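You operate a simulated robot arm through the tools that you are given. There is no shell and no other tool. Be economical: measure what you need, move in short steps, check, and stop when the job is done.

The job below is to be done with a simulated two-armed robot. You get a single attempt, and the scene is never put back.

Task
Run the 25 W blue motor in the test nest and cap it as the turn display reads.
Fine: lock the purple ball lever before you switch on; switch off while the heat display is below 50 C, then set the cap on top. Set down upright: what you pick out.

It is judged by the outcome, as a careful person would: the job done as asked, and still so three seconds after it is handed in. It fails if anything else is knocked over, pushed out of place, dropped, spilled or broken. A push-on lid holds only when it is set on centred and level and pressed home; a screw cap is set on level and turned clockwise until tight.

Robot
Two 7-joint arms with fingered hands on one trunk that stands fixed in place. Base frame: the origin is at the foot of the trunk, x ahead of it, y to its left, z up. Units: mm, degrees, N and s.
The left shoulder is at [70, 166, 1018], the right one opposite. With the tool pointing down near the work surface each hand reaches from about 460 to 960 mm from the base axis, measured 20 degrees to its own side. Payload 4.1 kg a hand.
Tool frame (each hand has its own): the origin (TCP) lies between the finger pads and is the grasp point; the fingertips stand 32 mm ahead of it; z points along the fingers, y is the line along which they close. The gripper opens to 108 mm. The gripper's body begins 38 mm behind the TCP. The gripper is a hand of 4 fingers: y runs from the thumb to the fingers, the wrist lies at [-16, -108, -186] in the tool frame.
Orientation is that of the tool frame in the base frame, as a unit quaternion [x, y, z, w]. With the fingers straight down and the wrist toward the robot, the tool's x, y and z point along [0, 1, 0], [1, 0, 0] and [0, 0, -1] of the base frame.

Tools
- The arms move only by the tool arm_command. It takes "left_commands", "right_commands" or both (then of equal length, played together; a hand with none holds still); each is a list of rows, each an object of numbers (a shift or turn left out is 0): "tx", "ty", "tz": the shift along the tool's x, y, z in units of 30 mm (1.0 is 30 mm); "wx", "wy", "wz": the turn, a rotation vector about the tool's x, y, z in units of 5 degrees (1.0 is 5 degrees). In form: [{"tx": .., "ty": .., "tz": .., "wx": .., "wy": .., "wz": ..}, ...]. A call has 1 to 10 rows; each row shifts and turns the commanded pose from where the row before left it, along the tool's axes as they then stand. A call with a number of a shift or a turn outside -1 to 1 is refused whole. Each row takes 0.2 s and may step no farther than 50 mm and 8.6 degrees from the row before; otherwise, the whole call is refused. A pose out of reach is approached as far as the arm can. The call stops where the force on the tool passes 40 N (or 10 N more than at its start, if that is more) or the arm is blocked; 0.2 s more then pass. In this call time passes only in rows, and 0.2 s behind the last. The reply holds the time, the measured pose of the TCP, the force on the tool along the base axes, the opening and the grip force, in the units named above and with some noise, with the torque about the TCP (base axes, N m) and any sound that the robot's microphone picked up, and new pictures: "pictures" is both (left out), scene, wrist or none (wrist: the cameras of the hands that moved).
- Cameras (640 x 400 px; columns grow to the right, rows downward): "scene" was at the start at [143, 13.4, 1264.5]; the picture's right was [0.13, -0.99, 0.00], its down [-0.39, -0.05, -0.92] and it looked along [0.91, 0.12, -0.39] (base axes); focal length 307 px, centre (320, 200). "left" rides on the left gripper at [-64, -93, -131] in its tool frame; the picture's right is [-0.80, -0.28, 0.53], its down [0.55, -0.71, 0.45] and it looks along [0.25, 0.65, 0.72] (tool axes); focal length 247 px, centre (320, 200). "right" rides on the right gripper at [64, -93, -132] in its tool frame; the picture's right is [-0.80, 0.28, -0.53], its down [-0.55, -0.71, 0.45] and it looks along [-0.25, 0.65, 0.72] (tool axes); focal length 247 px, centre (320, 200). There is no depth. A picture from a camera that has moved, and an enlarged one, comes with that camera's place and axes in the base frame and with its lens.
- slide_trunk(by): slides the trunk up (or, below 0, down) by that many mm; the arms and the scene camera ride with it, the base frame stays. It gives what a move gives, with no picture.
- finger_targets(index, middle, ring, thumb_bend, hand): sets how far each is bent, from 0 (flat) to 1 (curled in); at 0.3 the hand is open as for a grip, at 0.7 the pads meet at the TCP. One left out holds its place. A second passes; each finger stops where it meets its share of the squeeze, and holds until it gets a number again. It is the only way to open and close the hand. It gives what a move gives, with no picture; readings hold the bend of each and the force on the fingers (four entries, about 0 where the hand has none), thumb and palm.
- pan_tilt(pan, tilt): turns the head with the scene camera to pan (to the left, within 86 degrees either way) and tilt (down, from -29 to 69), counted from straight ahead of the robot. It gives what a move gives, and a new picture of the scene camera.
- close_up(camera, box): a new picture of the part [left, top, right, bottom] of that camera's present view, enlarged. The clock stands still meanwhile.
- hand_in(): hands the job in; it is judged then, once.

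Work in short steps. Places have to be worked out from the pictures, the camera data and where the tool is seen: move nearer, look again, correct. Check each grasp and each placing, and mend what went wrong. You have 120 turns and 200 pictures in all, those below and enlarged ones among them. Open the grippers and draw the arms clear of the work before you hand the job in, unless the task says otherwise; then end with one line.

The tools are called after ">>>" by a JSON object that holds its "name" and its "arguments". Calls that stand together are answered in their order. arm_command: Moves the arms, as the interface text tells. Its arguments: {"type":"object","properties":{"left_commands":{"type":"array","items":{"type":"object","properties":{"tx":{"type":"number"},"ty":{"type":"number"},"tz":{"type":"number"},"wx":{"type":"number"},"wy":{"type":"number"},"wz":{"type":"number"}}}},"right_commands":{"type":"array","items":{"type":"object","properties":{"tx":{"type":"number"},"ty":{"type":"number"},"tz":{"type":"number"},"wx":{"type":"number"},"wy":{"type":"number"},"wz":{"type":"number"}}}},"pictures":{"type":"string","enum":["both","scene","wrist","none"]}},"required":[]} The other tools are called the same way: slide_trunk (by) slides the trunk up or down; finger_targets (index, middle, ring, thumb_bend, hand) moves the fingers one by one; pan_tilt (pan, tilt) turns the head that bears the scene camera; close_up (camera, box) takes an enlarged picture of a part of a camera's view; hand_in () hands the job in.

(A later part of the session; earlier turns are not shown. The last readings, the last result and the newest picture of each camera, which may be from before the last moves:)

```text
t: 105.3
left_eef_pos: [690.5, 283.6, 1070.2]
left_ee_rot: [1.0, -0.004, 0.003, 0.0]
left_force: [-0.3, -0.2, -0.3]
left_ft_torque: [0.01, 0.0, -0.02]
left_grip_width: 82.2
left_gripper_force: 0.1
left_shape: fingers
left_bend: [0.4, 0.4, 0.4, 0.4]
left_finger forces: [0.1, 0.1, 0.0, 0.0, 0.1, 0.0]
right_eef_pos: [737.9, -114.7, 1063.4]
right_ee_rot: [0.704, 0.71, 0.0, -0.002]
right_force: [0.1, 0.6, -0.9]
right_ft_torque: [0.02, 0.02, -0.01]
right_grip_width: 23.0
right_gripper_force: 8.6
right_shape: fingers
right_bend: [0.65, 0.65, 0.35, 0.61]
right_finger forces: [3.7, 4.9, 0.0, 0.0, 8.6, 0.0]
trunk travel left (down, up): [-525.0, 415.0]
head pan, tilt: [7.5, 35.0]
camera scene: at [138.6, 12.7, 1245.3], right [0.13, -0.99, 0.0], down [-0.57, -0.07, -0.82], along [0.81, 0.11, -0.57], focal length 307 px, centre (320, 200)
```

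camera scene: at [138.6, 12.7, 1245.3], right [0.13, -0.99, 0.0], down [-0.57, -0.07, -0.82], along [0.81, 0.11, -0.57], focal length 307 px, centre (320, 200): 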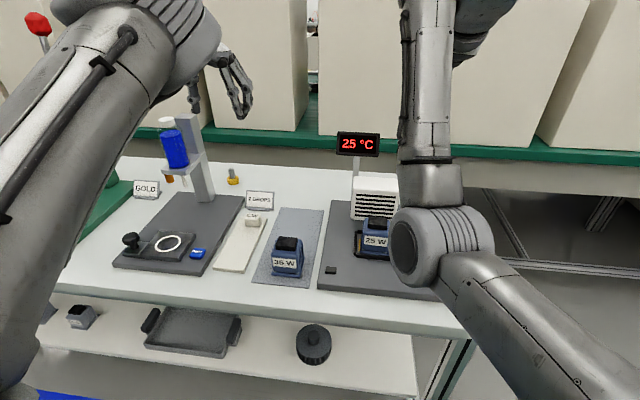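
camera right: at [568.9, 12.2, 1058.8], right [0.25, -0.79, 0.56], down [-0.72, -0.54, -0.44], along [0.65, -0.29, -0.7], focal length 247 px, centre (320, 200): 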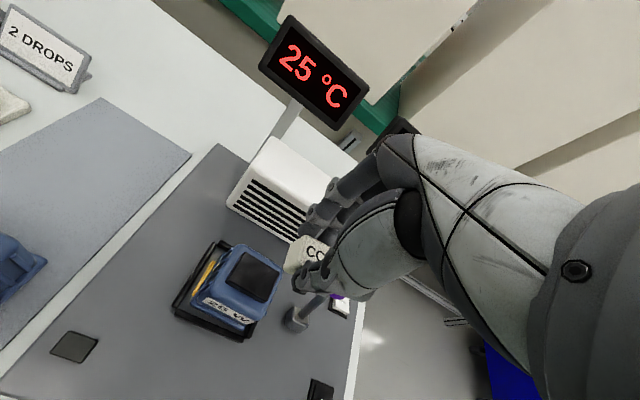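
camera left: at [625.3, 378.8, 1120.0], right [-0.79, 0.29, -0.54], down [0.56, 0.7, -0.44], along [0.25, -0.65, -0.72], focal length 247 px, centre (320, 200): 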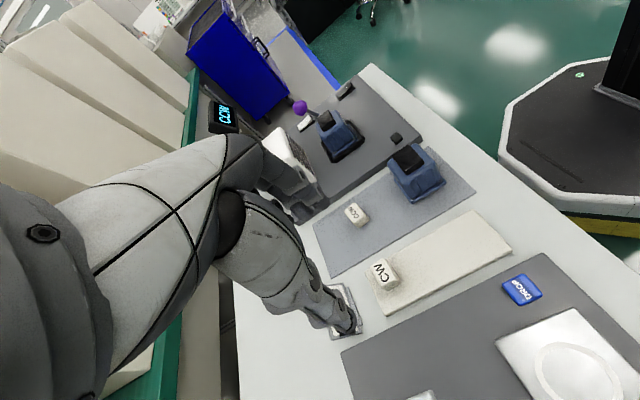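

Orientation is restored. Now the loop: outward (-y), back (-x).

>>> {"name": "arm_command", "arguments": {"right_commands": [{"tx": -1}, {"tx": -1}, {"tx": -1}, {"tx": -1}, {"tx": -1}, {"tx": -1}, {"tx": -1}, {"tx": -1}, {"ty": -1}, {"ty": -1}], "pictures": "none"}}

>>> {"name": "arm_command", "arguments": {"right_commands": [{"ty": -1}, {"ty": -1}, {"ty": -1}, {"ty": -1}, {"tx": 1}, {"tx": 1}, {"tx": 1}, {"tx": 1}, {"tx": 1}, {}], "pictures": "scene"}}

```text
t: 107.5
left_eef_pos: [690.0, 283.6, 1069.7]
left_ee_rot: [1.0, -0.004, 0.003, -0.002]
left_force: [0.0, 0.6, -1.2]
left_ft_torque: [0.01, 0.0, 0.0]
left_grip_width: 82.4
left_gripper_force: 0.0
left_shape: fingers
left_bend: [0.4, 0.4, 0.4, 0.4]
left_finger forces: [0.0, 0.1, 0.1, 0.1, 0.1, 0.1]
right_eef_pos: [680.4, -353.2, 1061.9]
right_ee_rot: [0.705, 0.709, -0.001, -0.001]
right_force: [-0.9, 0.3, -0.2]
right_ft_torque: [0.0, -0.02, 0.0]
right_grip_width: 23.1
right_gripper_force: 8.7
right_shape: fingers
right_bend: [0.65, 0.65, 0.35, 0.61]
right_finger forces: [3.7, 5.1, 0.1, 0.1, 8.7, 0.1]
trunk travel left (down, up): [-525.0, 415.0]
head pan, tilt: [7.5, 35.0]
```

```text
t: 109.7
left_eef_pos: [691.8, 284.4, 1070.5]
left_ee_rot: [1.0, -0.005, 0.003, -0.001]
left_force: [0.2, -0.2, -0.1]
left_ft_torque: [-0.02, 0.01, 0.02]
left_grip_width: 82.0
left_gripper_force: 0.0
left_shape: fingers
left_bend: [0.4, 0.4, 0.4, 0.4]
left_finger forces: [0.0, 0.0, 0.0, 0.1, 0.1, 0.0]
right_eef_pos: [567.1, -244.4, 1075.4]
right_ee_rot: [0.722, 0.692, 0.008, -0.003]
right_force: [-0.7, -0.3, -0.9]
right_ft_torque: [-0.01, 0.01, -0.01]
right_grip_width: 22.8
right_gripper_force: 8.4
right_shape: fingers
right_bend: [0.65, 0.65, 0.35, 0.61]
right_finger forces: [3.7, 4.8, 0.0, 0.0, 8.6, 0.1]
right hand out of reach, approached as far as the arm can: row 9
trunk travel left (down, up): [-525.0, 415.0]
head pan, tilt: [7.5, 35.0]
camera scene: at [138.5, 12.9, 1245.3], right [0.13, -0.99, 0.0], down [-0.57, -0.08, -0.82], along [0.81, 0.11, -0.57], focal length 307 px, centre (320, 200)
```

scene: 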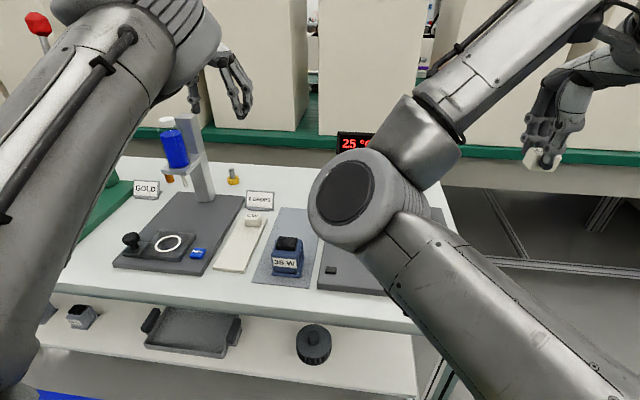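

Elbow-in postures only dislike short shoulder–wrist distances. Raising the trunk makes the arm reach down farther, relieving that limit; I raise it 300 mm.

>>> {"name": "slide_trunk", "arguments": {"by": 300}}

>>> {"name": "arm_command", "arguments": {"right_commands": [{"ty": 0.6, "tz": 0.6, "wx": 0.08, "wy": -0.18, "wz": -0.49}, {"tx": 0.4, "ty": 0.6, "tz": 1}, {"tx": 0.4, "ty": 0.6, "tz": 1}, {"tx": 0.4, "ty": 0.4, "tz": 1}, {"tx": 0.4, "ty": 0.2, "tz": 1}, {"tx": 0.4, "tz": 1}, {"tx": 0.4, "tz": 1}, {"tx": 0.4, "tz": 1}, {"tx": 0.4, "tz": 1}, {}], "pictures": "scene"}}

```text
t: 112.7
left_eef_pos: [689.8, 284.9, 1371.3]
left_ee_rot: [1.0, -0.005, 0.003, 0.0]
left_force: [-0.5, -0.4, 0.4]
left_ft_torque: [-0.04, 0.0, -0.02]
left_grip_width: 82.0
left_gripper_force: 0.0
left_shape: fingers
left_bend: [0.4, 0.4, 0.4, 0.4]
left_finger forces: [0.1, 0.1, 0.1, 0.1, 0.0, 0.1]
right_eef_pos: [568.2, -244.3, 1373.1]
right_ee_rot: [0.721, 0.693, 0.005, -0.002]
right_force: [0.5, 0.4, -0.6]
right_ft_torque: [0.0, -0.03, -0.02]
right_grip_width: 22.8
right_gripper_force: 8.5
right_shape: fingers
right_bend: [0.65, 0.65, 0.35, 0.61]
right_finger forces: [3.7, 4.9, 0.0, 0.1, 8.6, 0.1]
trunk travel left (down, up): [-825.0, 115.0]
head pan, tilt: [7.5, 35.0]
```

```text
t: 114.8
left_eef_pos: [690.4, 284.5, 1371.3]
left_ee_rot: [1.0, -0.006, 0.003, -0.001]
left_force: [0.1, -0.1, -0.2]
left_ft_torque: [0.01, 0.0, 0.02]
left_grip_width: 82.3
left_gripper_force: 0.1
left_shape: fingers
left_bend: [0.4, 0.4, 0.4, 0.4]
left_finger forces: [0.1, 0.1, 0.0, 0.0, 0.0, 0.0]
right_eef_pos: [653.5, -202.2, 1130.8]
right_ee_rot: [0.721, 0.691, -0.028, 0.049]
right_force: [0.0, 1.0, -0.5]
right_ft_torque: [-0.01, -0.02, 0.0]
right_grip_width: 22.9
right_gripper_force: 7.9
right_shape: fingers
right_bend: [0.65, 0.65, 0.35, 0.61]
right_finger forces: [3.6, 4.8, 0.1, 0.0, 8.4, 0.0]
right hand out of reach, approached as far as the arm can: row 2
trunk travel left (down, up): [-825.0, 115.0]
head pan, tilt: [7.5, 35.0]
stopped in row 10 (right hand): the arm was blocked; the commanded pose is now the measured one
camera scene: at [138.5, 12.7, 1545.4], right [0.13, -0.99, 0.0], down [-0.57, -0.07, -0.82], along [0.81, 0.11, -0.57], focal length 307 px, centre (320, 200)
```

scene: 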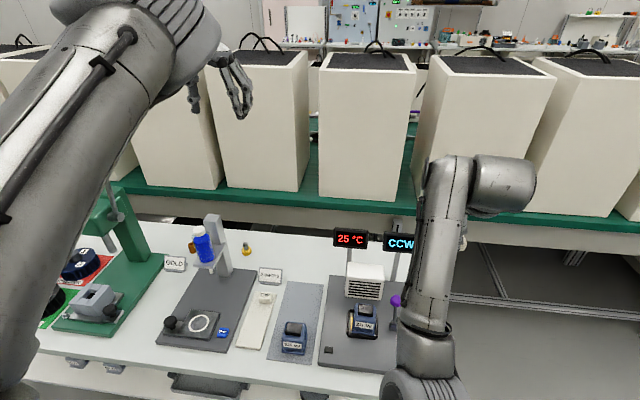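

With the elbow low the wrist folds too far. The wrist-outward yaw (−90°) raises the elbow, as it did on the left; I go up, restore tilt, and yaw that way.

>>> {"name": "arm_command", "arguments": {"right_commands": [{"tz": -0.8, "tx": -0.4, "wx": 0.17, "wy": 0.62, "wz": -0.25}, {"tz": -0.8, "tx": -0.4, "wx": 0.17, "wy": 0.62, "wz": -0.25}, {"tz": -0.8, "wz": -1}, {"tz": -0.5, "wz": -1}, {"wz": -1}, {"wz": -1}, {"wz": -1}, {"wz": -1}, {"wz": -1}, {"wz": -1}], "pictures": "none"}}

>>> {"name": "arm_command", "arguments": {"right_commands": [{"wz": -1}, {"wz": -1}, {"wz": -1}, {"wz": -1}, {"wz": -1}, {"wz": -1}, {"wz": -1}, {"wz": -1}, {"wz": -1}, {"wz": -1}], "pictures": "scene"}}

```text
t: 117.0
left_eef_pos: [690.9, 283.8, 1371.2]
left_ee_rot: [1.0, -0.004, 0.003, -0.001]
left_force: [-0.1, 0.8, -0.7]
left_ft_torque: [-0.02, 0.0, 0.02]
left_grip_width: 82.2
left_gripper_force: 0.1
left_shape: fingers
left_bend: [0.4, 0.4, 0.4, 0.4]
left_finger forces: [0.1, 0.0, 0.0, 0.0, 0.0, 0.0]
right_eef_pos: [651.3, -221.1, 1219.7]
right_ee_rot: [0.421, 0.907, 0.0, -0.001]
right_force: [-0.5, 0.3, 1.0]
right_ft_torque: [0.03, -0.02, 0.02]
right_grip_width: 22.7
right_gripper_force: 8.0
right_shape: fingers
right_bend: [0.65, 0.65, 0.35, 0.62]
right_finger forces: [3.6, 4.7, 0.0, 0.0, 8.4, 0.0]
trunk travel left (down, up): [-825.0, 115.0]
head pan, tilt: [7.5, 35.0]
```

```text
t: 119.2
left_eef_pos: [691.1, 284.8, 1371.1]
left_ee_rot: [1.0, -0.005, 0.003, -0.001]
left_force: [-1.0, -0.2, 0.6]
left_ft_torque: [-0.02, -0.01, 0.06]
left_grip_width: 82.1
left_gripper_force: 0.1
left_shape: fingers
left_bend: [0.4, 0.4, 0.4, 0.4]
left_finger forces: [0.1, 0.0, 0.1, 0.1, 0.0, 0.1]
right_eef_pos: [650.9, -221.1, 1220.0]
right_ee_rot: [-0.001, 1.0, 0.001, -0.001]
right_force: [0.1, 0.9, -0.4]
right_ft_torque: [-0.02, 0.0, 0.02]
right_grip_width: 22.7
right_gripper_force: 8.8
right_shape: fingers
right_bend: [0.65, 0.65, 0.35, 0.62]
right_finger forces: [3.6, 4.6, 0.0, 0.0, 8.4, 0.0]
trunk travel left (down, up): [-825.0, 115.0]
head pan, tilt: [7.5, 35.0]
camera scene: at [138.8, 12.7, 1545.3], right [0.13, -0.99, 0.0], down [-0.57, -0.07, -0.82], along [0.81, 0.11, -0.57], focal length 307 px, centre (320, 200)
```

scene: 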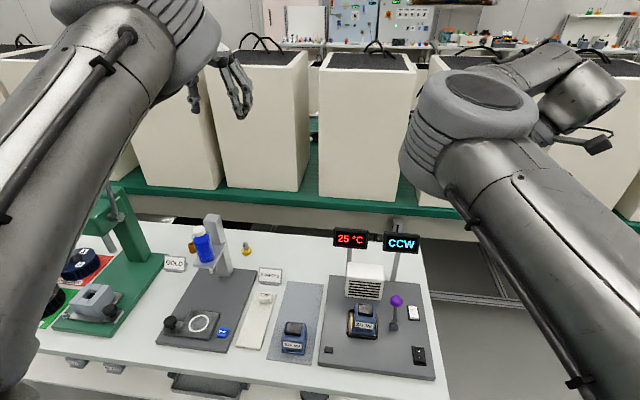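

Orientation is perfect and the elbow is up. I now approach above the motor with this yaw.

>>> {"name": "arm_command", "arguments": {"right_commands": [{"tx": 0.02, "ty": 0.6, "tz": 0.8}, {"tx": 0.02, "ty": 0.6, "tz": 0.8}, {"tx": 0.02, "ty": 0.6, "tz": 0.8}, {"tx": 0.02, "ty": 0.6, "tz": 0.8}, {"tx": 0.02, "ty": 0.6, "tz": 0.8}, {"tx": 0.02, "ty": 0.6, "tz": 0.8}, {"tx": 0.02, "ty": 0.6, "tz": 0.8}, {"tx": 0.02, "ty": 0.6, "tz": 0.8}, {"tx": 0.02, "ty": 0.6, "tz": 0.8}, {"tx": 0.02, "ty": 0.6, "tz": 0.8}], "pictures": "scene"}}

```text
t: 121.4
left_eef_pos: [691.6, 285.2, 1370.7]
left_ee_rot: [1.0, -0.004, 0.003, -0.001]
left_force: [0.0, -1.1, 0.8]
left_ft_torque: [0.03, 0.0, -0.01]
left_grip_width: 82.2
left_gripper_force: 0.0
left_shape: fingers
left_bend: [0.4, 0.4, 0.4, 0.4]
left_finger forces: [0.0, 0.0, 0.0, 0.0, 0.0, 0.1]
right_eef_pos: [650.2, -60.8, 974.6]
right_ee_rot: [0.017, 1.0, -0.001, -0.005]
right_force: [-0.1, -0.2, 0.4]
right_ft_torque: [0.0, 0.01, 0.0]
right_grip_width: 23.0
right_gripper_force: 8.9
right_shape: fingers
right_bend: [0.65, 0.65, 0.35, 0.62]
right_finger forces: [3.8, 4.7, 0.1, 0.0, 8.5, 0.0]
trunk travel left (down, up): [-825.0, 115.0]
head pan, tilt: [7.5, 35.0]
camera scene: at [139.0, 13.4, 1545.3], right [0.13, -0.99, 0.0], down [-0.57, -0.08, -0.82], along [0.81, 0.11, -0.57], focal length 307 px, centre (320, 200)
```

scene: 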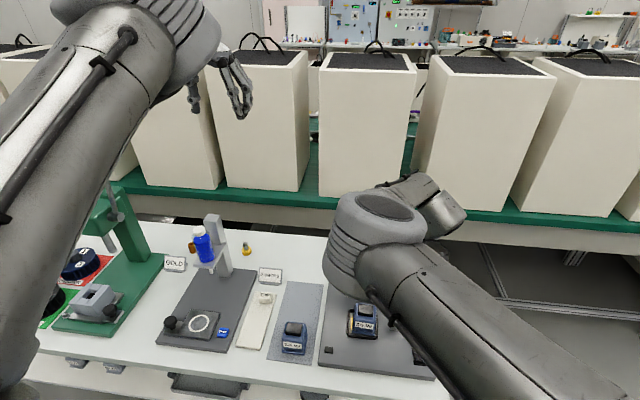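

Close: only 20 mm short in y. I lower further (which lengthens the reach) and see if it converges.

>>> {"name": "arm_command", "arguments": {"right_commands": [{"tz": 0.5}, {"tz": 0.5}, {}], "pictures": "none"}}

```text
t: 122.2
left_eef_pos: [690.2, 283.6, 1370.9]
left_ee_rot: [1.0, -0.004, 0.003, -0.001]
left_force: [0.3, 0.1, -0.1]
left_ft_torque: [-0.03, -0.03, -0.03]
left_grip_width: 82.0
left_gripper_force: 0.1
left_shape: fingers
left_bend: [0.4, 0.4, 0.4, 0.4]
left_finger forces: [0.0, 0.0, 0.0, 0.0, 0.1, 0.0]
right_eef_pos: [652.8, -52.3, 955.0]
right_ee_rot: [0.012, 1.0, 0.005, 0.003]
right_force: [0.6, 1.0, -0.4]
right_ft_torque: [0.01, -0.03, -0.01]
right_grip_width: 22.7
right_gripper_force: 8.3
right_shape: fingers
right_bend: [0.65, 0.65, 0.35, 0.62]
right_finger forces: [3.8, 4.7, 0.0, 0.0, 8.4, 0.0]
trunk travel left (down, up): [-825.0, 115.0]
head pan, tilt: [7.5, 35.0]
```

Converging as it lowers. I raise the trunk another 100 mm for more margin and come down to the same height.

>>> {"name": "slide_trunk", "arguments": {"by": 100}}

>>> {"name": "arm_command", "arguments": {"right_commands": [{"tz": 0.9}, {"tz": 0.9}, {"tz": 0.9}, {"tz": 0.7}, {}, {}], "pictures": "wrist"}}

```text
t: 123.5
left_eef_pos: [689.9, 284.9, 1470.3]
left_ee_rot: [1.0, -0.004, 0.003, -0.001]
left_force: [1.0, 0.5, -0.1]
left_ft_torque: [0.03, 0.01, -0.02]
left_grip_width: 82.2
left_gripper_force: 0.0
left_shape: fingers
left_bend: [0.4, 0.4, 0.4, 0.4]
left_finger forces: [0.0, 0.1, 0.1, 0.1, 0.0, 0.1]
right_eef_pos: [653.0, -53.8, 1053.3]
right_ee_rot: [0.012, 1.0, 0.002, 0.003]
right_force: [-0.4, -0.3, 0.1]
right_ft_torque: [0.05, 0.0, -0.02]
right_grip_width: 22.8
right_gripper_force: 8.4
right_shape: fingers
right_bend: [0.65, 0.65, 0.35, 0.62]
right_finger forces: [3.8, 4.7, 0.0, 0.0, 8.5, 0.1]
trunk travel left (down, up): [-925.0, 15.0]
head pan, tilt: [7.5, 35.0]
```

```text
t: 124.9
left_eef_pos: [691.4, 283.9, 1471.0]
left_ee_rot: [1.0, -0.004, 0.004, 0.0]
left_force: [-0.9, -0.1, -0.2]
left_ft_torque: [0.02, 0.0, -0.01]
left_grip_width: 82.1
left_gripper_force: 0.1
left_shape: fingers
left_bend: [0.4, 0.4, 0.4, 0.4]
left_finger forces: [0.0, 0.0, 0.1, 0.0, 0.0, 0.0]
right_eef_pos: [653.7, -51.8, 952.5]
right_ee_rot: [0.009, 1.0, -0.001, 0.006]
right_force: [0.1, -0.1, 0.1]
right_ft_torque: [-0.01, 0.0, -0.03]
right_grip_width: 22.9
right_gripper_force: 8.7
right_shape: fingers
right_bend: [0.65, 0.65, 0.35, 0.62]
right_finger forces: [3.7, 4.6, 0.0, 0.0, 8.5, 0.1]
trunk travel left (down, up): [-925.0, 15.0]
head pan, tilt: [7.5, 35.0]
camera right: at [585.7, -143.0, 1083.9], right [0.8, 0.27, 0.54], down [0.54, -0.72, -0.44], along [0.27, 0.64, -0.72], focal length 247 px, centre (320, 200)
```

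right: 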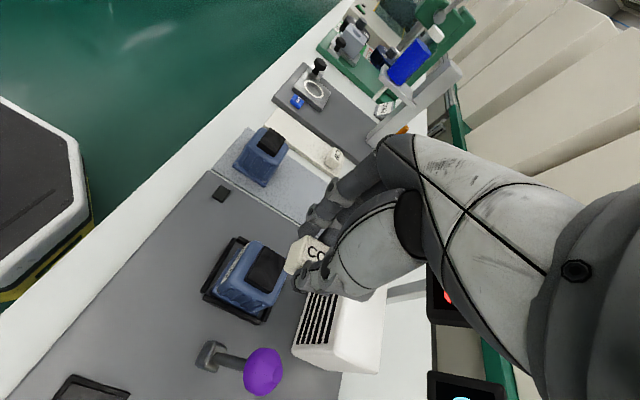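

Good view of cap and motor. I lower 30 mm more and re-check convergence.

>>> {"name": "arm_command", "arguments": {"right_commands": [{"tz": 0.5}, {"tz": 0.5}, {}], "pictures": "none"}}

>>> {"name": "close_up", "arguments": {"camera": "right", "box": [190, 200, 350, 340]}}

```text
t: 125.9
left_eef_pos: [691.0, 285.0, 1471.9]
left_ee_rot: [1.0, -0.004, 0.004, -0.001]
left_force: [0.4, -0.7, -0.8]
left_ft_torque: [-0.02, -0.01, 0.02]
left_grip_width: 82.2
left_gripper_force: 0.0
left_shape: fingers
left_bend: [0.4, 0.4, 0.4, 0.4]
left_finger forces: [0.1, 0.0, 0.0, 0.1, 0.0, 0.1]
right_eef_pos: [663.2, -61.4, 931.2]
right_ee_rot: [0.016, 1.0, -0.002, 0.012]
right_force: [-0.8, 0.6, -0.2]
right_ft_torque: [-0.03, 0.0, 0.01]
right_grip_width: 23.0
right_gripper_force: 8.5
right_shape: fingers
right_bend: [0.65, 0.65, 0.35, 0.62]
right_finger forces: [3.8, 4.8, 0.1, 0.1, 8.6, 0.1]
trunk travel left (down, up): [-925.0, 15.0]
head pan, tilt: [7.5, 35.0]
stopped in row 3 (right hand): the arm was blocked; the commanded pose is now the measured one
```

```text
2.86 times, centred on (270, 270) of right
camera zoom: at [592.0, -151.4, 1060.3], right [0.79, 0.26, 0.55], down [0.54, -0.72, -0.43], along [0.29, 0.64, -0.71], focal length 706 px, centre (463, 0)
```

zoom: 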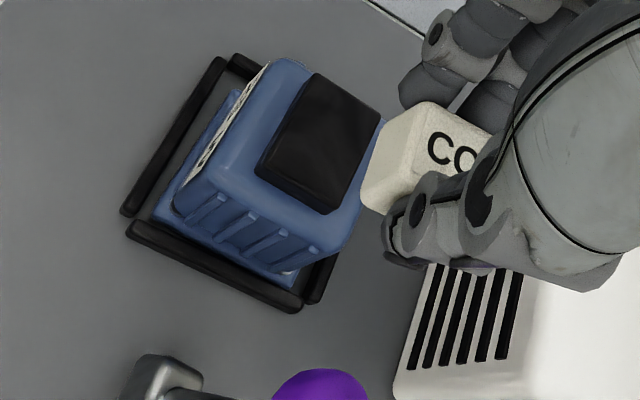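

Limits again. From this elbow-up posture I try yawing back to 0 in place (raising a little), which moves the wrist toward the robot.

>>> {"name": "arm_command", "arguments": {"right_commands": [{"tz": -0.8, "wy": 0.2, "wz": 0.6}, {"tz": -0.4, "wz": 1}, {"wz": 1}, {"wz": 1}, {"wz": 1}, {"wz": 1}, {"wz": 1}, {"wz": 1}, {"wz": 1}, {"wz": 1}], "pictures": "scene"}}

```text
t: 128.1
left_eef_pos: [691.0, 282.5, 1469.9]
left_ee_rot: [1.0, -0.004, 0.004, -0.001]
left_force: [0.6, 0.3, -0.1]
left_ft_torque: [0.05, 0.03, 0.01]
left_grip_width: 82.1
left_gripper_force: 0.1
left_shape: fingers
left_bend: [0.4, 0.4, 0.4, 0.4]
left_finger forces: [0.0, 0.0, 0.0, 0.0, 0.0, 0.0]
right_eef_pos: [663.4, -77.0, 961.6]
right_ee_rot: [0.435, 0.901, -0.001, 0.0]
right_force: [-0.5, 0.9, 0.5]
right_ft_torque: [0.0, 0.01, 0.0]
right_grip_width: 22.8
right_gripper_force: 8.2
right_shape: fingers
right_bend: [0.65, 0.66, 0.35, 0.62]
right_finger forces: [3.8, 4.7, 0.0, 0.1, 8.5, 0.1]
trunk travel left (down, up): [-925.0, 15.0]
head pan, tilt: [7.5, 35.0]
camera scene: at [138.5, 12.9, 1645.3], right [0.13, -0.99, 0.0], down [-0.57, -0.08, -0.82], along [0.81, 0.11, -0.57], focal length 307 px, centre (320, 200)
```

scene: 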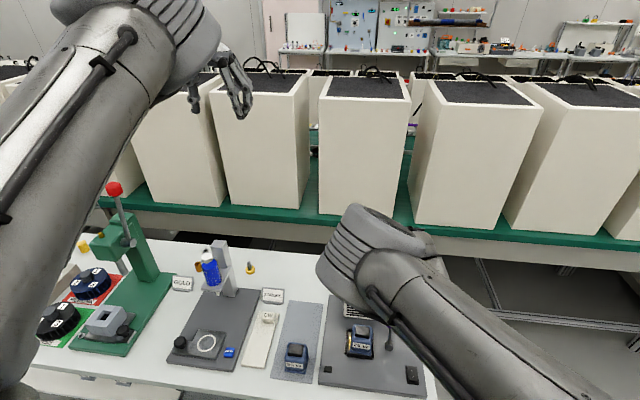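

Orientation now tracks exactly. Continue yawing to 0.

>>> {"name": "arm_command", "arguments": {"right_commands": [{"wz": 1}, {"wz": 1}, {"wz": 1}, {"wz": 1}, {"wz": 1}, {"wz": 1}, {"wz": 1}, {"wz": 0.7}, {}], "pictures": "scene"}}

```text
t: 130.1
left_eef_pos: [690.3, 283.8, 1470.3]
left_ee_rot: [1.0, -0.005, 0.004, -0.001]
left_force: [0.4, 0.4, 0.8]
left_ft_torque: [0.04, -0.01, 0.0]
left_grip_width: 82.2
left_gripper_force: 0.0
left_shape: fingers
left_bend: [0.4, 0.4, 0.4, 0.4]
left_finger forces: [0.1, 0.1, 0.1, 0.0, 0.1, 0.0]
right_eef_pos: [711.1, -110.7, 953.8]
right_ee_rot: [0.704, 0.71, 0.006, 0.0]
right_force: [-1.1, 0.6, 0.3]
right_ft_torque: [0.06, -0.02, 0.01]
right_grip_width: 22.7
right_gripper_force: 8.3
right_shape: fingers
right_bend: [0.65, 0.66, 0.35, 0.62]
right_finger forces: [3.8, 4.7, 0.0, 0.0, 8.4, 0.0]
right hand out of reach, approached as far as the arm can: row 2, 3, 4, 5, 6, 7, 8
trunk travel left (down, up): [-925.0, 15.0]
head pan, tilt: [7.5, 35.0]
camera scene: at [138.6, 13.0, 1645.3], right [0.13, -0.99, 0.0], down [-0.57, -0.08, -0.82], along [0.81, 0.11, -0.57], focal length 307 px, centre (320, 200)
```

scene: 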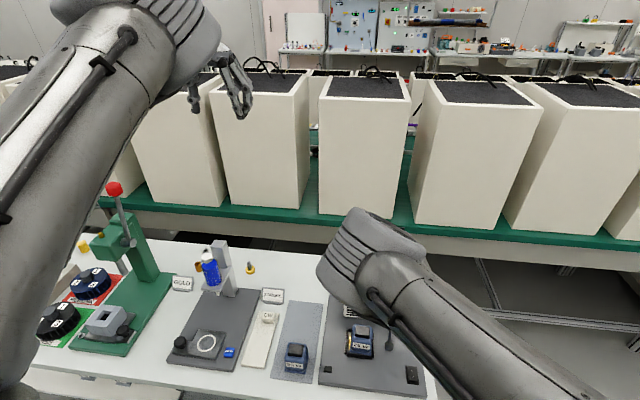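

Elbow is up now but near another limit with the trunk this high. I raise the hand relative to the shoulder, then will lower the trunk.

>>> {"name": "arm_command", "arguments": {"right_commands": [{"tz": -1}, {"tz": -1}, {"tz": -1}, {"tz": -1}, {"tz": -1}, {"tz": -1}, {"tz": -1}, {"tz": -1}, {"tz": -1}, {"tz": -1}], "pictures": "scene"}}

```text
t: 131.2
left_eef_pos: [689.9, 283.5, 1470.9]
left_ee_rot: [1.0, -0.004, 0.003, 0.0]
left_force: [-0.5, -0.2, 0.3]
left_ft_torque: [0.01, -0.01, 0.02]
left_grip_width: 82.2
left_gripper_force: 0.0
left_shape: fingers
left_bend: [0.4, 0.4, 0.4, 0.4]
left_finger forces: [0.1, 0.1, 0.0, 0.1, 0.0, 0.0]
right_eef_pos: [670.3, -166.7, 976.1]
right_ee_rot: [0.724, 0.686, -0.047, -0.052]
right_force: [0.0, -1.2, 0.3]
right_ft_torque: [0.03, 0.0, -0.01]
right_grip_width: 23.1
right_gripper_force: 8.5
right_shape: fingers
right_bend: [0.65, 0.66, 0.35, 0.62]
right_finger forces: [3.8, 4.8, 0.1, 0.0, 8.5, 0.1]
right hand out of reach, approached as far as the arm can: row 1, 2, 3, 4
trunk travel left (down, up): [-925.0, 15.0]
head pan, tilt: [7.5, 35.0]
stopped in row 5 (right hand): the arm was blocked; the commanded pose is now the measured one
camera scene: at [138.5, 12.3, 1645.3], right [0.13, -0.99, 0.0], down [-0.57, -0.07, -0.82], along [0.81, 0.11, -0.57], focal length 307 px, centre (320, 200)
```

scene: 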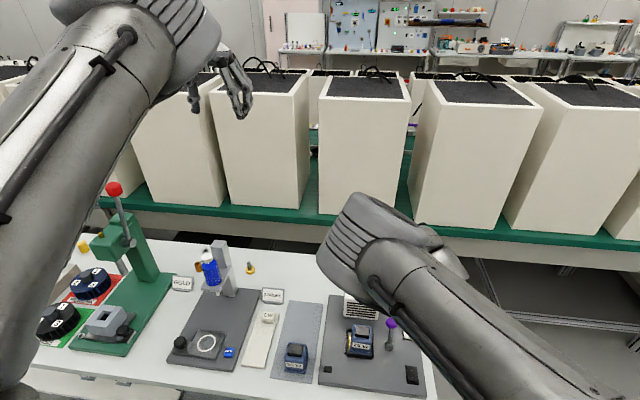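

Yaw 0 is not workable. Best workable pose was yaw −90 at trunk ≈ +250–300; the small remaining offset can be corrected after setting the cap down by shifting it with the fingers. I return to yaw −90 while rising.

>>> {"name": "arm_command", "arguments": {"right_commands": [{"wx": -0.064, "wy": -0.07, "wz": -0.979}, {"wx": -0.064, "wy": -0.07, "wz": -0.979}, {"wx": -0.064, "wy": -0.07, "wz": -0.979}, {"wx": -0.064, "wy": -0.07, "wz": -0.979}, {"wx": -0.064, "wy": -0.07, "wz": -0.979}, {"wx": -0.064, "wy": -0.07, "wz": -0.979, "tz": -0.4}, {"wx": -0.064, "wy": -0.07, "wz": -0.979, "tz": -0.4}, {"wx": -0.064, "wy": -0.07, "wz": -0.979, "tz": -0.4}, {"wx": -0.064, "wy": -0.07, "wz": -0.979, "tz": -0.4}, {"wx": -0.064, "wy": -0.07, "wz": -0.979, "tz": -0.4}], "pictures": "none"}}

>>> {"name": "arm_command", "arguments": {"right_commands": [{"wx": -0.064, "wy": -0.07, "wz": -0.979, "tz": -0.6}, {"wx": -0.064, "wy": -0.07, "wz": -0.979, "tz": -0.6}, {"wx": -0.064, "wy": -0.07, "wz": -0.979, "tz": -0.6}, {"wx": -0.064, "wy": -0.07, "wz": -0.979, "tz": -0.6}, {"wx": -0.064, "wy": -0.07, "wz": -0.979, "tz": -0.6}, {"wx": -0.064, "wy": -0.07, "wz": -0.979, "tz": -0.6}, {"wx": -0.064, "wy": -0.07, "wz": -0.979, "tz": -0.6}, {"wx": -0.064, "wy": -0.07, "wz": -0.979, "tz": -0.6}, {"wx": -0.064, "wy": -0.07, "wz": -0.979, "tz": -0.6}, {}], "pictures": "scene"}}

```text
t: 133.4
left_eef_pos: [690.8, 284.3, 1469.6]
left_ee_rot: [1.0, -0.005, 0.003, -0.001]
left_force: [0.5, 0.5, 0.1]
left_ft_torque: [-0.02, -0.01, 0.03]
left_grip_width: 82.1
left_gripper_force: 0.1
left_shape: fingers
left_bend: [0.4, 0.4, 0.4, 0.4]
left_finger forces: [0.0, 0.0, 0.1, 0.0, 0.0, 0.1]
right_eef_pos: [676.9, -167.8, 1040.1]
right_ee_rot: [0.377, 0.926, -0.023, -0.024]
right_force: [-0.2, 1.0, -0.9]
right_ft_torque: [-0.03, -0.01, 0.0]
right_grip_width: 22.8
right_gripper_force: 9.0
right_shape: fingers
right_bend: [0.65, 0.66, 0.35, 0.62]
right_finger forces: [3.7, 4.6, 0.1, 0.0, 8.4, 0.0]
trunk travel left (down, up): [-925.0, 15.0]
head pan, tilt: [7.5, 35.0]
```

```text
t: 135.6
left_eef_pos: [690.9, 284.7, 1469.9]
left_ee_rot: [1.0, -0.005, 0.004, -0.001]
left_force: [0.7, -0.2, 0.7]
left_ft_torque: [0.01, -0.02, -0.01]
left_grip_width: 81.9
left_gripper_force: 0.1
left_shape: fingers
left_bend: [0.4, 0.4, 0.4, 0.4]
left_finger forces: [0.1, 0.1, 0.1, 0.0, 0.0, 0.1]
right_eef_pos: [678.7, -155.3, 1198.7]
right_ee_rot: [-0.007, 1.0, -0.001, 0.0]
right_force: [0.7, -0.4, -0.2]
right_ft_torque: [-0.01, 0.02, 0.03]
right_grip_width: 22.8
right_gripper_force: 8.3
right_shape: fingers
right_bend: [0.65, 0.66, 0.35, 0.62]
right_finger forces: [3.8, 4.4, 0.0, 0.0, 8.4, 0.0]
trunk travel left (down, up): [-925.0, 15.0]
head pan, tilt: [7.5, 35.0]
camera scene: at [138.8, 12.6, 1645.3], right [0.13, -0.99, 0.0], down [-0.57, -0.07, -0.82], along [0.81, 0.11, -0.57], focal length 307 px, centre (320, 200)
```

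scene: 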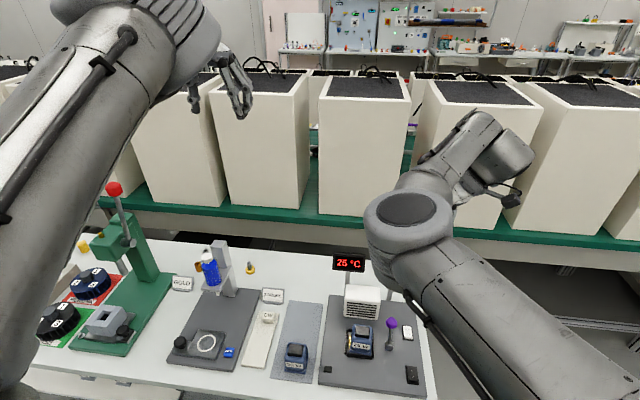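

Orientation is exact again. Trunk down 150 mm and approach above the motor.

>>> {"name": "slide_trunk", "arguments": {"by": -150}}

>>> {"name": "arm_command", "arguments": {"right_commands": [{"tx": 0.2, "ty": 0.66, "tz": 0.52}, {"tx": 0.2, "ty": 0.66, "tz": 0.52}, {"tx": 0.2, "ty": 0.66, "tz": 0.52}, {"tx": 0.2, "ty": 0.66, "tz": 0.52}, {"tx": 0.2, "ty": 0.66, "tz": 0.52}, {"tx": 0.2, "ty": 0.66, "tz": 0.52}, {}], "pictures": "none"}}

```text
t: 137.3
left_eef_pos: [690.8, 284.7, 1321.3]
left_ee_rot: [1.0, -0.004, 0.005, 0.0]
left_force: [0.7, 0.8, -0.3]
left_ft_torque: [-0.03, 0.0, -0.02]
left_grip_width: 82.2
left_gripper_force: 0.1
left_shape: fingers
left_bend: [0.4, 0.4, 0.4, 0.4]
left_finger forces: [0.0, 0.0, 0.0, 0.0, 0.1, 0.0]
right_eef_pos: [678.0, -156.0, 1046.7]
right_ee_rot: [-0.004, 1.0, -0.001, 0.0]
right_force: [-0.1, -0.1, -0.9]
right_ft_torque: [0.0, -0.02, -0.03]
right_grip_width: 22.9
right_gripper_force: 8.5
right_shape: fingers
right_bend: [0.65, 0.66, 0.35, 0.62]
right_finger forces: [4.0, 4.5, 0.0, 0.0, 8.3, 0.0]
trunk travel left (down, up): [-775.0, 165.0]
head pan, tilt: [7.5, 35.0]
```

```text
t: 139.1
left_eef_pos: [691.0, 284.0, 1321.1]
left_ee_rot: [1.0, -0.004, 0.004, -0.001]
left_force: [-0.1, 0.1, 0.2]
left_ft_torque: [0.02, -0.02, -0.03]
left_grip_width: 81.9
left_gripper_force: 0.1
left_shape: fingers
left_bend: [0.4, 0.4, 0.4, 0.4]
left_finger forces: [0.0, 0.0, 0.1, 0.0, 0.1, 0.0]
right_eef_pos: [629.1, -74.9, 916.3]
right_ee_rot: [0.027, 0.999, -0.001, -0.032]
right_force: [-0.4, 0.2, 0.3]
right_ft_torque: [-0.01, 0.0, 0.01]
right_grip_width: 22.6
right_gripper_force: 8.3
right_shape: fingers
right_bend: [0.65, 0.66, 0.35, 0.62]
right_finger forces: [3.9, 4.5, 0.0, 0.1, 8.4, 0.0]
trunk travel left (down, up): [-775.0, 165.0]
head pan, tilt: [7.5, 35.0]
stopped in row 7 (right hand): the arm was blocked; the commanded pose is now the measured one
```

It stopped at (629, -75, 916) slightly tilted. I correct rotation and steer to about (650, -58, 931).

>>> {"name": "arm_command", "arguments": {"right_commands": [{"tx": -0.35, "tz": -0.25, "wy": -0.36, "wz": -0.31}, {"tx": -0.35, "tz": -0.25, "wy": -0.36, "wz": -0.31}, {"ty": 0.3}, {"ty": 0.3}, {}], "pictures": "none"}}

```text
t: 140.3
left_eef_pos: [690.2, 283.9, 1320.5]
left_ee_rot: [1.0, -0.004, 0.003, -0.001]
left_force: [-0.2, -0.6, -0.6]
left_ft_torque: [-0.01, 0.0, -0.01]
left_grip_width: 82.1
left_gripper_force: 0.0
left_shape: fingers
left_bend: [0.4, 0.4, 0.4, 0.4]
left_finger forces: [0.1, 0.0, 0.0, 0.0, 0.0, 0.1]
right_eef_pos: [652.6, -69.4, 927.5]
right_ee_rot: [0.01, 1.0, -0.001, -0.003]
right_force: [-0.2, -0.2, 0.4]
right_ft_torque: [0.03, 0.03, 0.03]
right_grip_width: 22.6
right_gripper_force: 8.5
right_shape: fingers
right_bend: [0.65, 0.66, 0.35, 0.62]
right_finger forces: [3.9, 4.6, 0.0, 0.0, 8.4, 0.0]
trunk travel left (down, up): [-775.0, 165.0]
head pan, tilt: [7.5, 35.0]
```

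Orientation is nearly exact at (653, -69, 928). I push further +y while lowering, watching convergence.

>>> {"name": "arm_command", "arguments": {"right_commands": [{"ty": 0.3, "tz": 0.25}, {"ty": 0.3, "tz": 0.25}, {"tz": 0.2}, {}], "pictures": "none"}}

```text
t: 141.3
left_eef_pos: [690.6, 283.8, 1320.4]
left_ee_rot: [1.0, -0.005, 0.004, -0.001]
left_force: [0.0, 0.5, 0.7]
left_ft_torque: [-0.01, -0.01, 0.02]
left_grip_width: 82.1
left_gripper_force: 0.1
left_shape: fingers
left_bend: [0.4, 0.4, 0.4, 0.4]
left_finger forces: [0.0, 0.1, 0.0, 0.0, 0.1, 0.0]
right_eef_pos: [656.3, -48.6, 912.5]
right_ee_rot: [0.009, 1.0, 0.001, 0.001]
right_force: [-0.1, 0.4, -0.4]
right_ft_torque: [-0.02, -0.02, -0.01]
right_grip_width: 22.8
right_gripper_force: 7.9
right_shape: fingers
right_bend: [0.65, 0.66, 0.35, 0.62]
right_finger forces: [3.9, 4.5, 0.0, 0.0, 8.5, 0.0]
trunk travel left (down, up): [-775.0, 165.0]
head pan, tilt: [7.5, 35.0]
```

Very good: (656, -49, 912), level. Continue pushing slightly toward the target.

>>> {"name": "arm_command", "arguments": {"right_commands": [{"ty": 0.2, "tx": 0.15}, {"ty": 0.2, "tx": 0.1}, {}], "pictures": "none"}}

>>> {"name": "close_up", "arguments": {"camera": "right", "box": [210, 180, 370, 320]}}

```text
t: 142.1
left_eef_pos: [691.7, 283.6, 1319.5]
left_ee_rot: [1.0, -0.005, 0.005, -0.001]
left_force: [-0.1, 0.4, -0.2]
left_ft_torque: [0.01, -0.01, -0.01]
left_grip_width: 82.0
left_gripper_force: 0.0
left_shape: fingers
left_bend: [0.4, 0.4, 0.4, 0.4]
left_finger forces: [0.1, 0.0, 0.1, 0.1, 0.1, 0.0]
right_eef_pos: [645.9, -44.2, 903.4]
right_ee_rot: [0.014, 1.0, -0.002, -0.005]
right_force: [-0.3, -0.2, -0.1]
right_ft_torque: [0.01, 0.02, 0.0]
right_grip_width: 22.9
right_gripper_force: 8.1
right_shape: fingers
right_bend: [0.65, 0.66, 0.35, 0.62]
right_finger forces: [4.0, 4.5, 0.1, 0.1, 8.4, 0.1]
trunk travel left (down, up): [-775.0, 165.0]
head pan, tilt: [7.5, 35.0]
```

```text
2.86 times, centred on (290, 250) of right
camera zoom: at [579.3, -134.2, 1035.8], right [0.81, 0.26, 0.52], down [0.52, -0.72, -0.45], along [0.26, 0.64, -0.72], focal length 706 px, centre (406, 57)
```

zoom: 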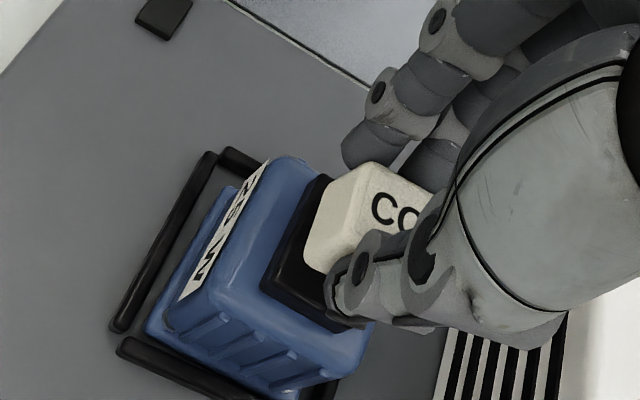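

The cap is nearly centred: about 6 mm short in y only. I add a little +y and lower close to the pad.

>>> {"name": "arm_command", "arguments": {"right_commands": [{"ty": 0.2, "tz": 0.15}, {"ty": 0.1, "tz": 0.15}, {}], "pictures": "none"}}

```text
t: 142.9
left_eef_pos: [690.1, 283.0, 1320.8]
left_ee_rot: [1.0, -0.004, 0.003, -0.001]
left_force: [0.3, 0.3, 0.0]
left_ft_torque: [-0.01, 0.02, 0.02]
left_grip_width: 81.9
left_gripper_force: 0.0
left_shape: fingers
left_bend: [0.4, 0.4, 0.4, 0.4]
left_finger forces: [0.0, 0.0, 0.0, 0.0, 0.1, 0.1]
right_eef_pos: [648.2, -32.6, 897.6]
right_ee_rot: [0.013, 1.0, 0.0, -0.003]
right_force: [0.6, 0.2, 0.0]
right_ft_torque: [0.01, -0.02, -0.04]
right_grip_width: 22.8
right_gripper_force: 8.5
right_shape: fingers
right_bend: [0.65, 0.66, 0.35, 0.62]
right_finger forces: [3.9, 4.4, 0.1, 0.0, 8.4, 0.0]
trunk travel left (down, up): [-775.0, 165.0]
head pan, tilt: [7.5, 35.0]
```

Now the cap is at about (653, -39). Fine adjust -4 mm in y, -2 mm in x and lower to near contact.

>>> {"name": "arm_command", "arguments": {"right_commands": [{"ty": -0.12, "tx": 0.06, "tz": 0.1}, {"tz": 0.1}, {}], "pictures": "none"}}

>>> {"name": "close_up", "arguments": {"camera": "right", "box": [210, 180, 370, 320]}}

```text
t: 143.7
left_eef_pos: [690.9, 284.4, 1320.2]
left_ee_rot: [1.0, -0.005, 0.004, -0.001]
left_force: [0.3, -0.3, -0.6]
left_ft_torque: [0.01, -0.01, 0.02]
left_grip_width: 82.2
left_gripper_force: 0.1
left_shape: fingers
left_bend: [0.4, 0.4, 0.4, 0.4]
left_finger forces: [0.0, 0.0, 0.0, 0.0, 0.0, 0.0]
right_eef_pos: [649.7, -33.7, 899.8]
right_ee_rot: [0.012, 1.0, 0.003, 0.003]
right_force: [0.5, -0.2, 0.4]
right_ft_torque: [-0.01, -0.03, 0.01]
right_grip_width: 22.8
right_gripper_force: 8.2
right_shape: fingers
right_bend: [0.65, 0.66, 0.35, 0.62]
right_finger forces: [3.8, 4.4, 0.1, 0.0, 8.4, 0.0]
trunk travel left (down, up): [-775.0, 165.0]
head pan, tilt: [7.5, 35.0]
```

```text
2.86 times, centred on (290, 250) of right
camera zoom: at [581.4, -124.6, 1030.3], right [0.8, 0.26, 0.54], down [0.53, -0.72, -0.45], along [0.27, 0.65, -0.71], focal length 706 px, centre (406, 57)
```

zoom: 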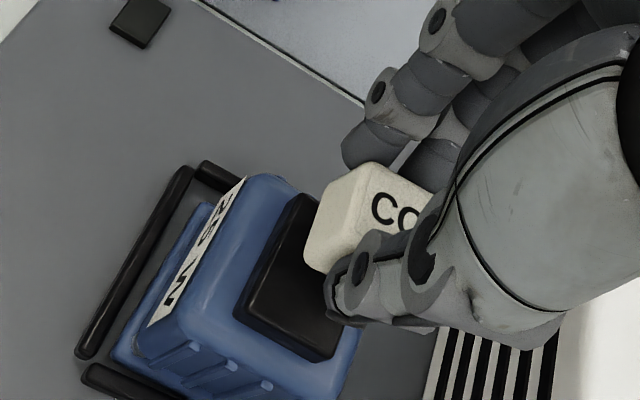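

Pad centre computes to (648, -43.4); the cap is at about (654, -39.5). I shift (-5.5, -4) and lower.

>>> {"name": "arm_command", "arguments": {"right_commands": [{"tx": 0.2, "ty": -0.15, "tz": 0.1}, {"tz": 0.15}, {}, {}], "pictures": "none"}}

```text
t: 144.7
left_eef_pos: [690.0, 284.4, 1320.7]
left_ee_rot: [1.0, -0.004, 0.003, -0.001]
left_force: [-0.2, 0.1, 0.1]
left_ft_torque: [-0.02, -0.03, -0.01]
left_grip_width: 82.1
left_gripper_force: 0.1
left_shape: fingers
left_bend: [0.4, 0.4, 0.4, 0.4]
left_finger forces: [0.0, 0.1, 0.0, 0.1, 0.0, 0.0]
right_eef_pos: [643.3, -37.4, 890.7]
right_ee_rot: [0.011, 1.0, 0.001, 0.003]
right_force: [0.0, 0.1, -0.6]
right_ft_torque: [0.01, 0.0, 0.0]
right_grip_width: 23.0
right_gripper_force: 8.7
right_shape: fingers
right_bend: [0.65, 0.66, 0.35, 0.62]
right_finger forces: [3.9, 4.4, 0.0, 0.0, 8.4, 0.0]
trunk travel left (down, up): [-775.0, 165.0]
head pan, tilt: [7.5, 35.0]
```

On target: cap at about (648, -44), 4 mm above the pad. Lower gently to contact.

>>> {"name": "arm_command", "arguments": {"right_commands": [{"tz": 0.06}, {"tz": 0.06}, {"tz": 0.05}, {}], "pictures": "none"}}

```text
t: 145.7
left_eef_pos: [690.8, 283.5, 1320.7]
left_ee_rot: [1.0, -0.004, 0.004, 0.0]
left_force: [0.4, 0.3, 0.4]
left_ft_torque: [0.02, -0.01, 0.03]
left_grip_width: 81.8
left_gripper_force: 0.0
left_shape: fingers
left_bend: [0.4, 0.4, 0.4, 0.4]
left_finger forces: [0.0, 0.0, 0.0, 0.0, 0.0, 0.0]
right_eef_pos: [643.3, -36.1, 886.9]
right_ee_rot: [0.011, 1.0, 0.002, 0.003]
right_force: [-0.1, 1.0, -0.1]
right_ft_torque: [0.0, -0.03, -0.01]
right_grip_width: 23.1
right_gripper_force: 8.6
right_shape: fingers
right_bend: [0.65, 0.66, 0.35, 0.62]
right_finger forces: [4.1, 4.5, 0.0, 0.0, 8.2, 0.1]
trunk travel left (down, up): [-775.0, 165.0]
head pan, tilt: [7.5, 35.0]
```

Good tracking, no contact yet; a few more 1 mm steps.

>>> {"name": "arm_command", "arguments": {"right_commands": [{"tz": 0.05}, {"tz": 0.05}, {"tz": 0.04}, {}], "pictures": "none"}}

>>> {"name": "close_up", "arguments": {"camera": "right", "box": [210, 180, 370, 320]}}

```text
t: 146.7
left_eef_pos: [687.9, 284.6, 1320.9]
left_ee_rot: [1.0, -0.005, 0.005, 0.0]
left_force: [-0.7, -0.2, -1.0]
left_ft_torque: [-0.01, -0.02, 0.01]
left_grip_width: 82.1
left_gripper_force: 0.0
left_shape: fingers
left_bend: [0.4, 0.4, 0.4, 0.4]
left_finger forces: [0.1, 0.0, 0.1, 0.0, 0.0, 0.1]
right_eef_pos: [641.8, -36.5, 884.1]
right_ee_rot: [0.011, 1.0, 0.0, 0.005]
right_force: [4.3, 3.2, 19.3]
right_ft_torque: [0.0, -0.13, 0.0]
right_grip_width: 22.4
right_gripper_force: 11.1
right_shape: fingers
right_bend: [0.66, 0.65, 0.35, 0.62]
right_finger forces: [5.6, 7.0, 0.0, 0.0, 10.0, 0.0]
trunk travel left (down, up): [-775.0, 165.0]
head pan, tilt: [7.5, 35.0]
```

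```text
2.86 times, centred on (290, 250) of right
camera zoom: at [574.2, -127.4, 1014.7], right [0.8, 0.27, 0.54], down [0.54, -0.72, -0.44], along [0.27, 0.64, -0.72], focal length 706 px, centre (406, 57)
```

zoom: 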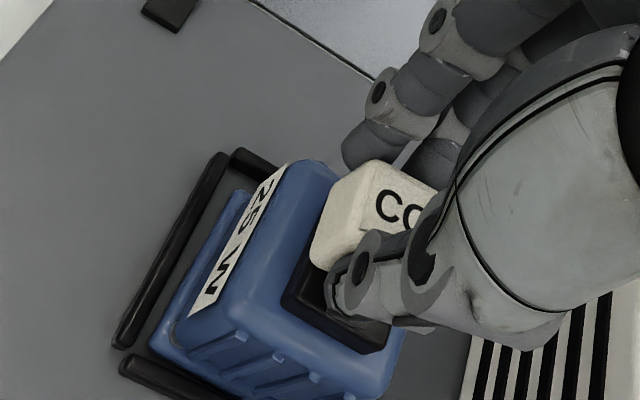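

The cap is seated on the pad, pressed with about 19 N. I release and lift slightly to inspect.

>>> {"name": "finger_targets", "arguments": {"hand": "right", "index": 0.5, "middle": 0.5, "thumb_bend": 0.48}}

>>> {"name": "arm_command", "arguments": {"right_commands": [{"tz": -0.3}, {"tz": -0.6}, {"tz": -0.9}, {"tz": -0.9}, {"tz": -0.9}], "pictures": "wrist"}}

>>> {"name": "close_up", "arguments": {"camera": "right", "box": [180, 180, 380, 340]}}

```text
t: 147.7
left_eef_pos: [690.0, 284.2, 1320.0]
left_ee_rot: [1.0, -0.004, 0.003, 0.0]
left_force: [0.1, 0.4, -0.1]
left_ft_torque: [-0.02, 0.04, 0.0]
left_grip_width: 82.3
left_gripper_force: 0.0
left_shape: fingers
left_bend: [0.4, 0.4, 0.4, 0.4]
left_finger forces: [0.0, 0.1, 0.0, 0.0, 0.1, 0.1]
right_eef_pos: [641.3, -36.3, 880.3]
right_ee_rot: [0.01, 1.0, 0.0, 0.002]
right_force: [-1.0, 0.9, -0.3]
right_ft_torque: [0.03, -0.02, -0.04]
right_grip_width: 57.8
right_gripper_force: 0.0
right_shape: fingers
right_bend: [0.5, 0.5, 0.35, 0.48]
right_finger forces: [0.0, 0.0, 0.1, 0.1, 0.0, 0.1]
trunk travel left (down, up): [-775.0, 165.0]
head pan, tilt: [7.5, 35.0]
```

```text
t: 148.8
left_eef_pos: [691.1, 282.7, 1320.5]
left_ee_rot: [1.0, -0.005, 0.004, -0.001]
left_force: [0.6, -0.6, -0.1]
left_ft_torque: [0.0, 0.01, -0.01]
left_grip_width: 81.8
left_gripper_force: 0.1
left_shape: fingers
left_bend: [0.4, 0.4, 0.4, 0.4]
left_finger forces: [0.0, 0.1, 0.0, 0.0, 0.1, 0.0]
right_eef_pos: [599.2, -68.1, 884.9]
right_ee_rot: [0.038, 0.997, 0.0, -0.071]
right_force: [1.4, -0.4, 0.0]
right_ft_torque: [0.03, 0.0, 0.0]
right_grip_width: 58.5
right_gripper_force: 0.1
right_shape: fingers
right_bend: [0.5, 0.5, 0.35, 0.48]
right_finger forces: [0.0, 0.0, 0.0, 0.1, 0.0, 0.0]
trunk travel left (down, up): [-775.0, 165.0]
head pan, tilt: [7.5, 35.0]
stopped in row 5 (right hand): the arm was blocked; the commanded pose is now the measured one
camera right: at [545.9, -156.1, 1023.8], right [0.88, 0.22, 0.41], down [0.42, -0.74, -0.52], along [0.19, 0.63, -0.75], focal length 247 px, centre (320, 200)
```

right: 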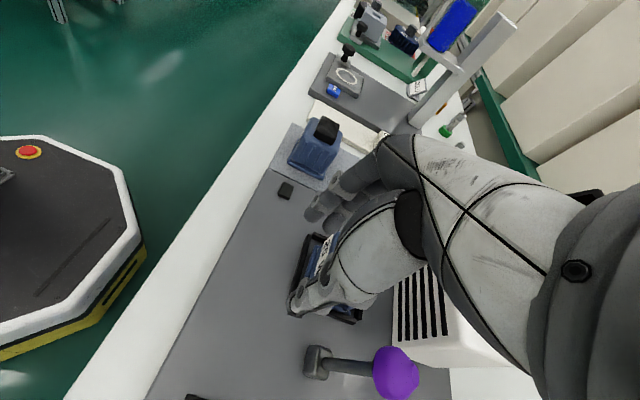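

```text
2.50 times, centred on (280, 260) of right
camera zoom: at [545.9, -156.1, 1023.8], right [0.88, 0.22, 0.41], down [0.42, -0.74, -0.52], along [0.19, 0.63, -0.75], focal length 617 px, centre (420, 50)
```

zoom: 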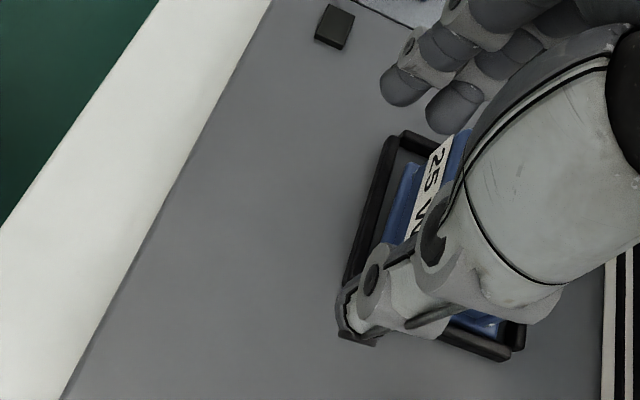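

The arm slid sideways at its limit; I check the cap and motor from the head camera.

>>> {"name": "pan_tilt", "arguments": {"pan": -3, "tilt": 45}}

>>> {"name": "close_up", "arguments": {"camera": "scene", "box": [230, 100, 430, 260]}}

```text
t: 149.5
left_eef_pos: [690.3, 284.4, 1320.5]
left_ee_rot: [1.0, -0.003, 0.002, -0.001]
left_force: [0.4, 0.0, 0.8]
left_ft_torque: [0.0, -0.02, 0.01]
left_grip_width: 82.0
left_gripper_force: 0.1
left_shape: fingers
left_bend: [0.4, 0.4, 0.4, 0.4]
left_finger forces: [0.0, 0.0, 0.1, 0.0, 0.0, 0.0]
right_eef_pos: [599.5, -67.2, 884.7]
right_ee_rot: [0.039, 0.997, -0.001, -0.07]
right_force: [0.3, -1.1, -0.1]
right_ft_torque: [0.01, 0.0, -0.02]
right_grip_width: 58.2
right_gripper_force: 0.1
right_shape: fingers
right_bend: [0.5, 0.5, 0.35, 0.48]
right_finger forces: [0.1, 0.0, 0.0, 0.0, 0.1, 0.0]
trunk travel left (down, up): [-775.0, 165.0]
head pan, tilt: [-3.0, 45.0]
camera scene: at [132.6, -2.8, 1480.5], right [-0.05, -1.0, 0.0], down [-0.71, 0.04, -0.71], along [0.71, -0.04, -0.71], focal length 307 px, centre (320, 200)
```

scene: 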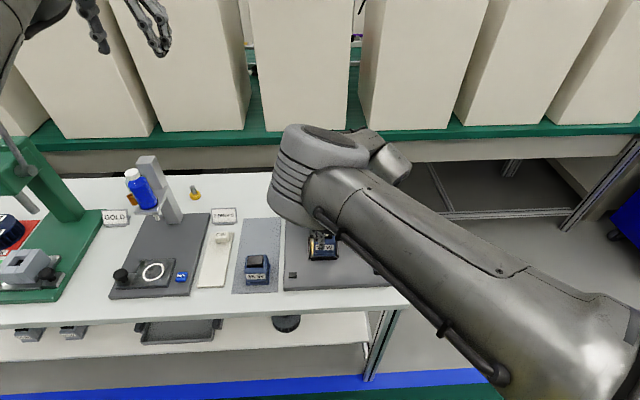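

```text
2.50 times, centred on (330, 180) of scene
camera zoom: at [132.6, -2.8, 1480.5], right [-0.05, -1.0, 0.0], down [-0.71, 0.04, -0.71], along [0.71, -0.04, -0.71], focal length 766 px, centre (295, 250)
```

zoom: 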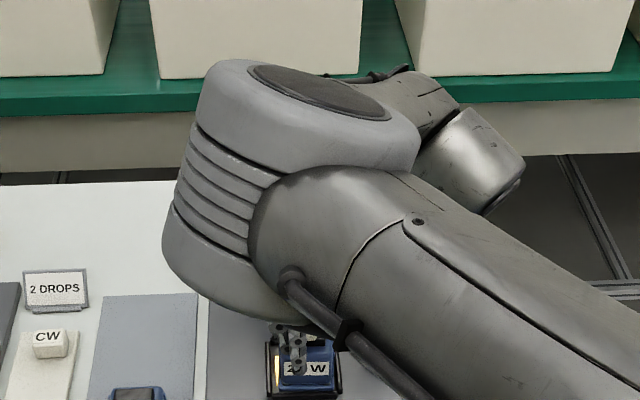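

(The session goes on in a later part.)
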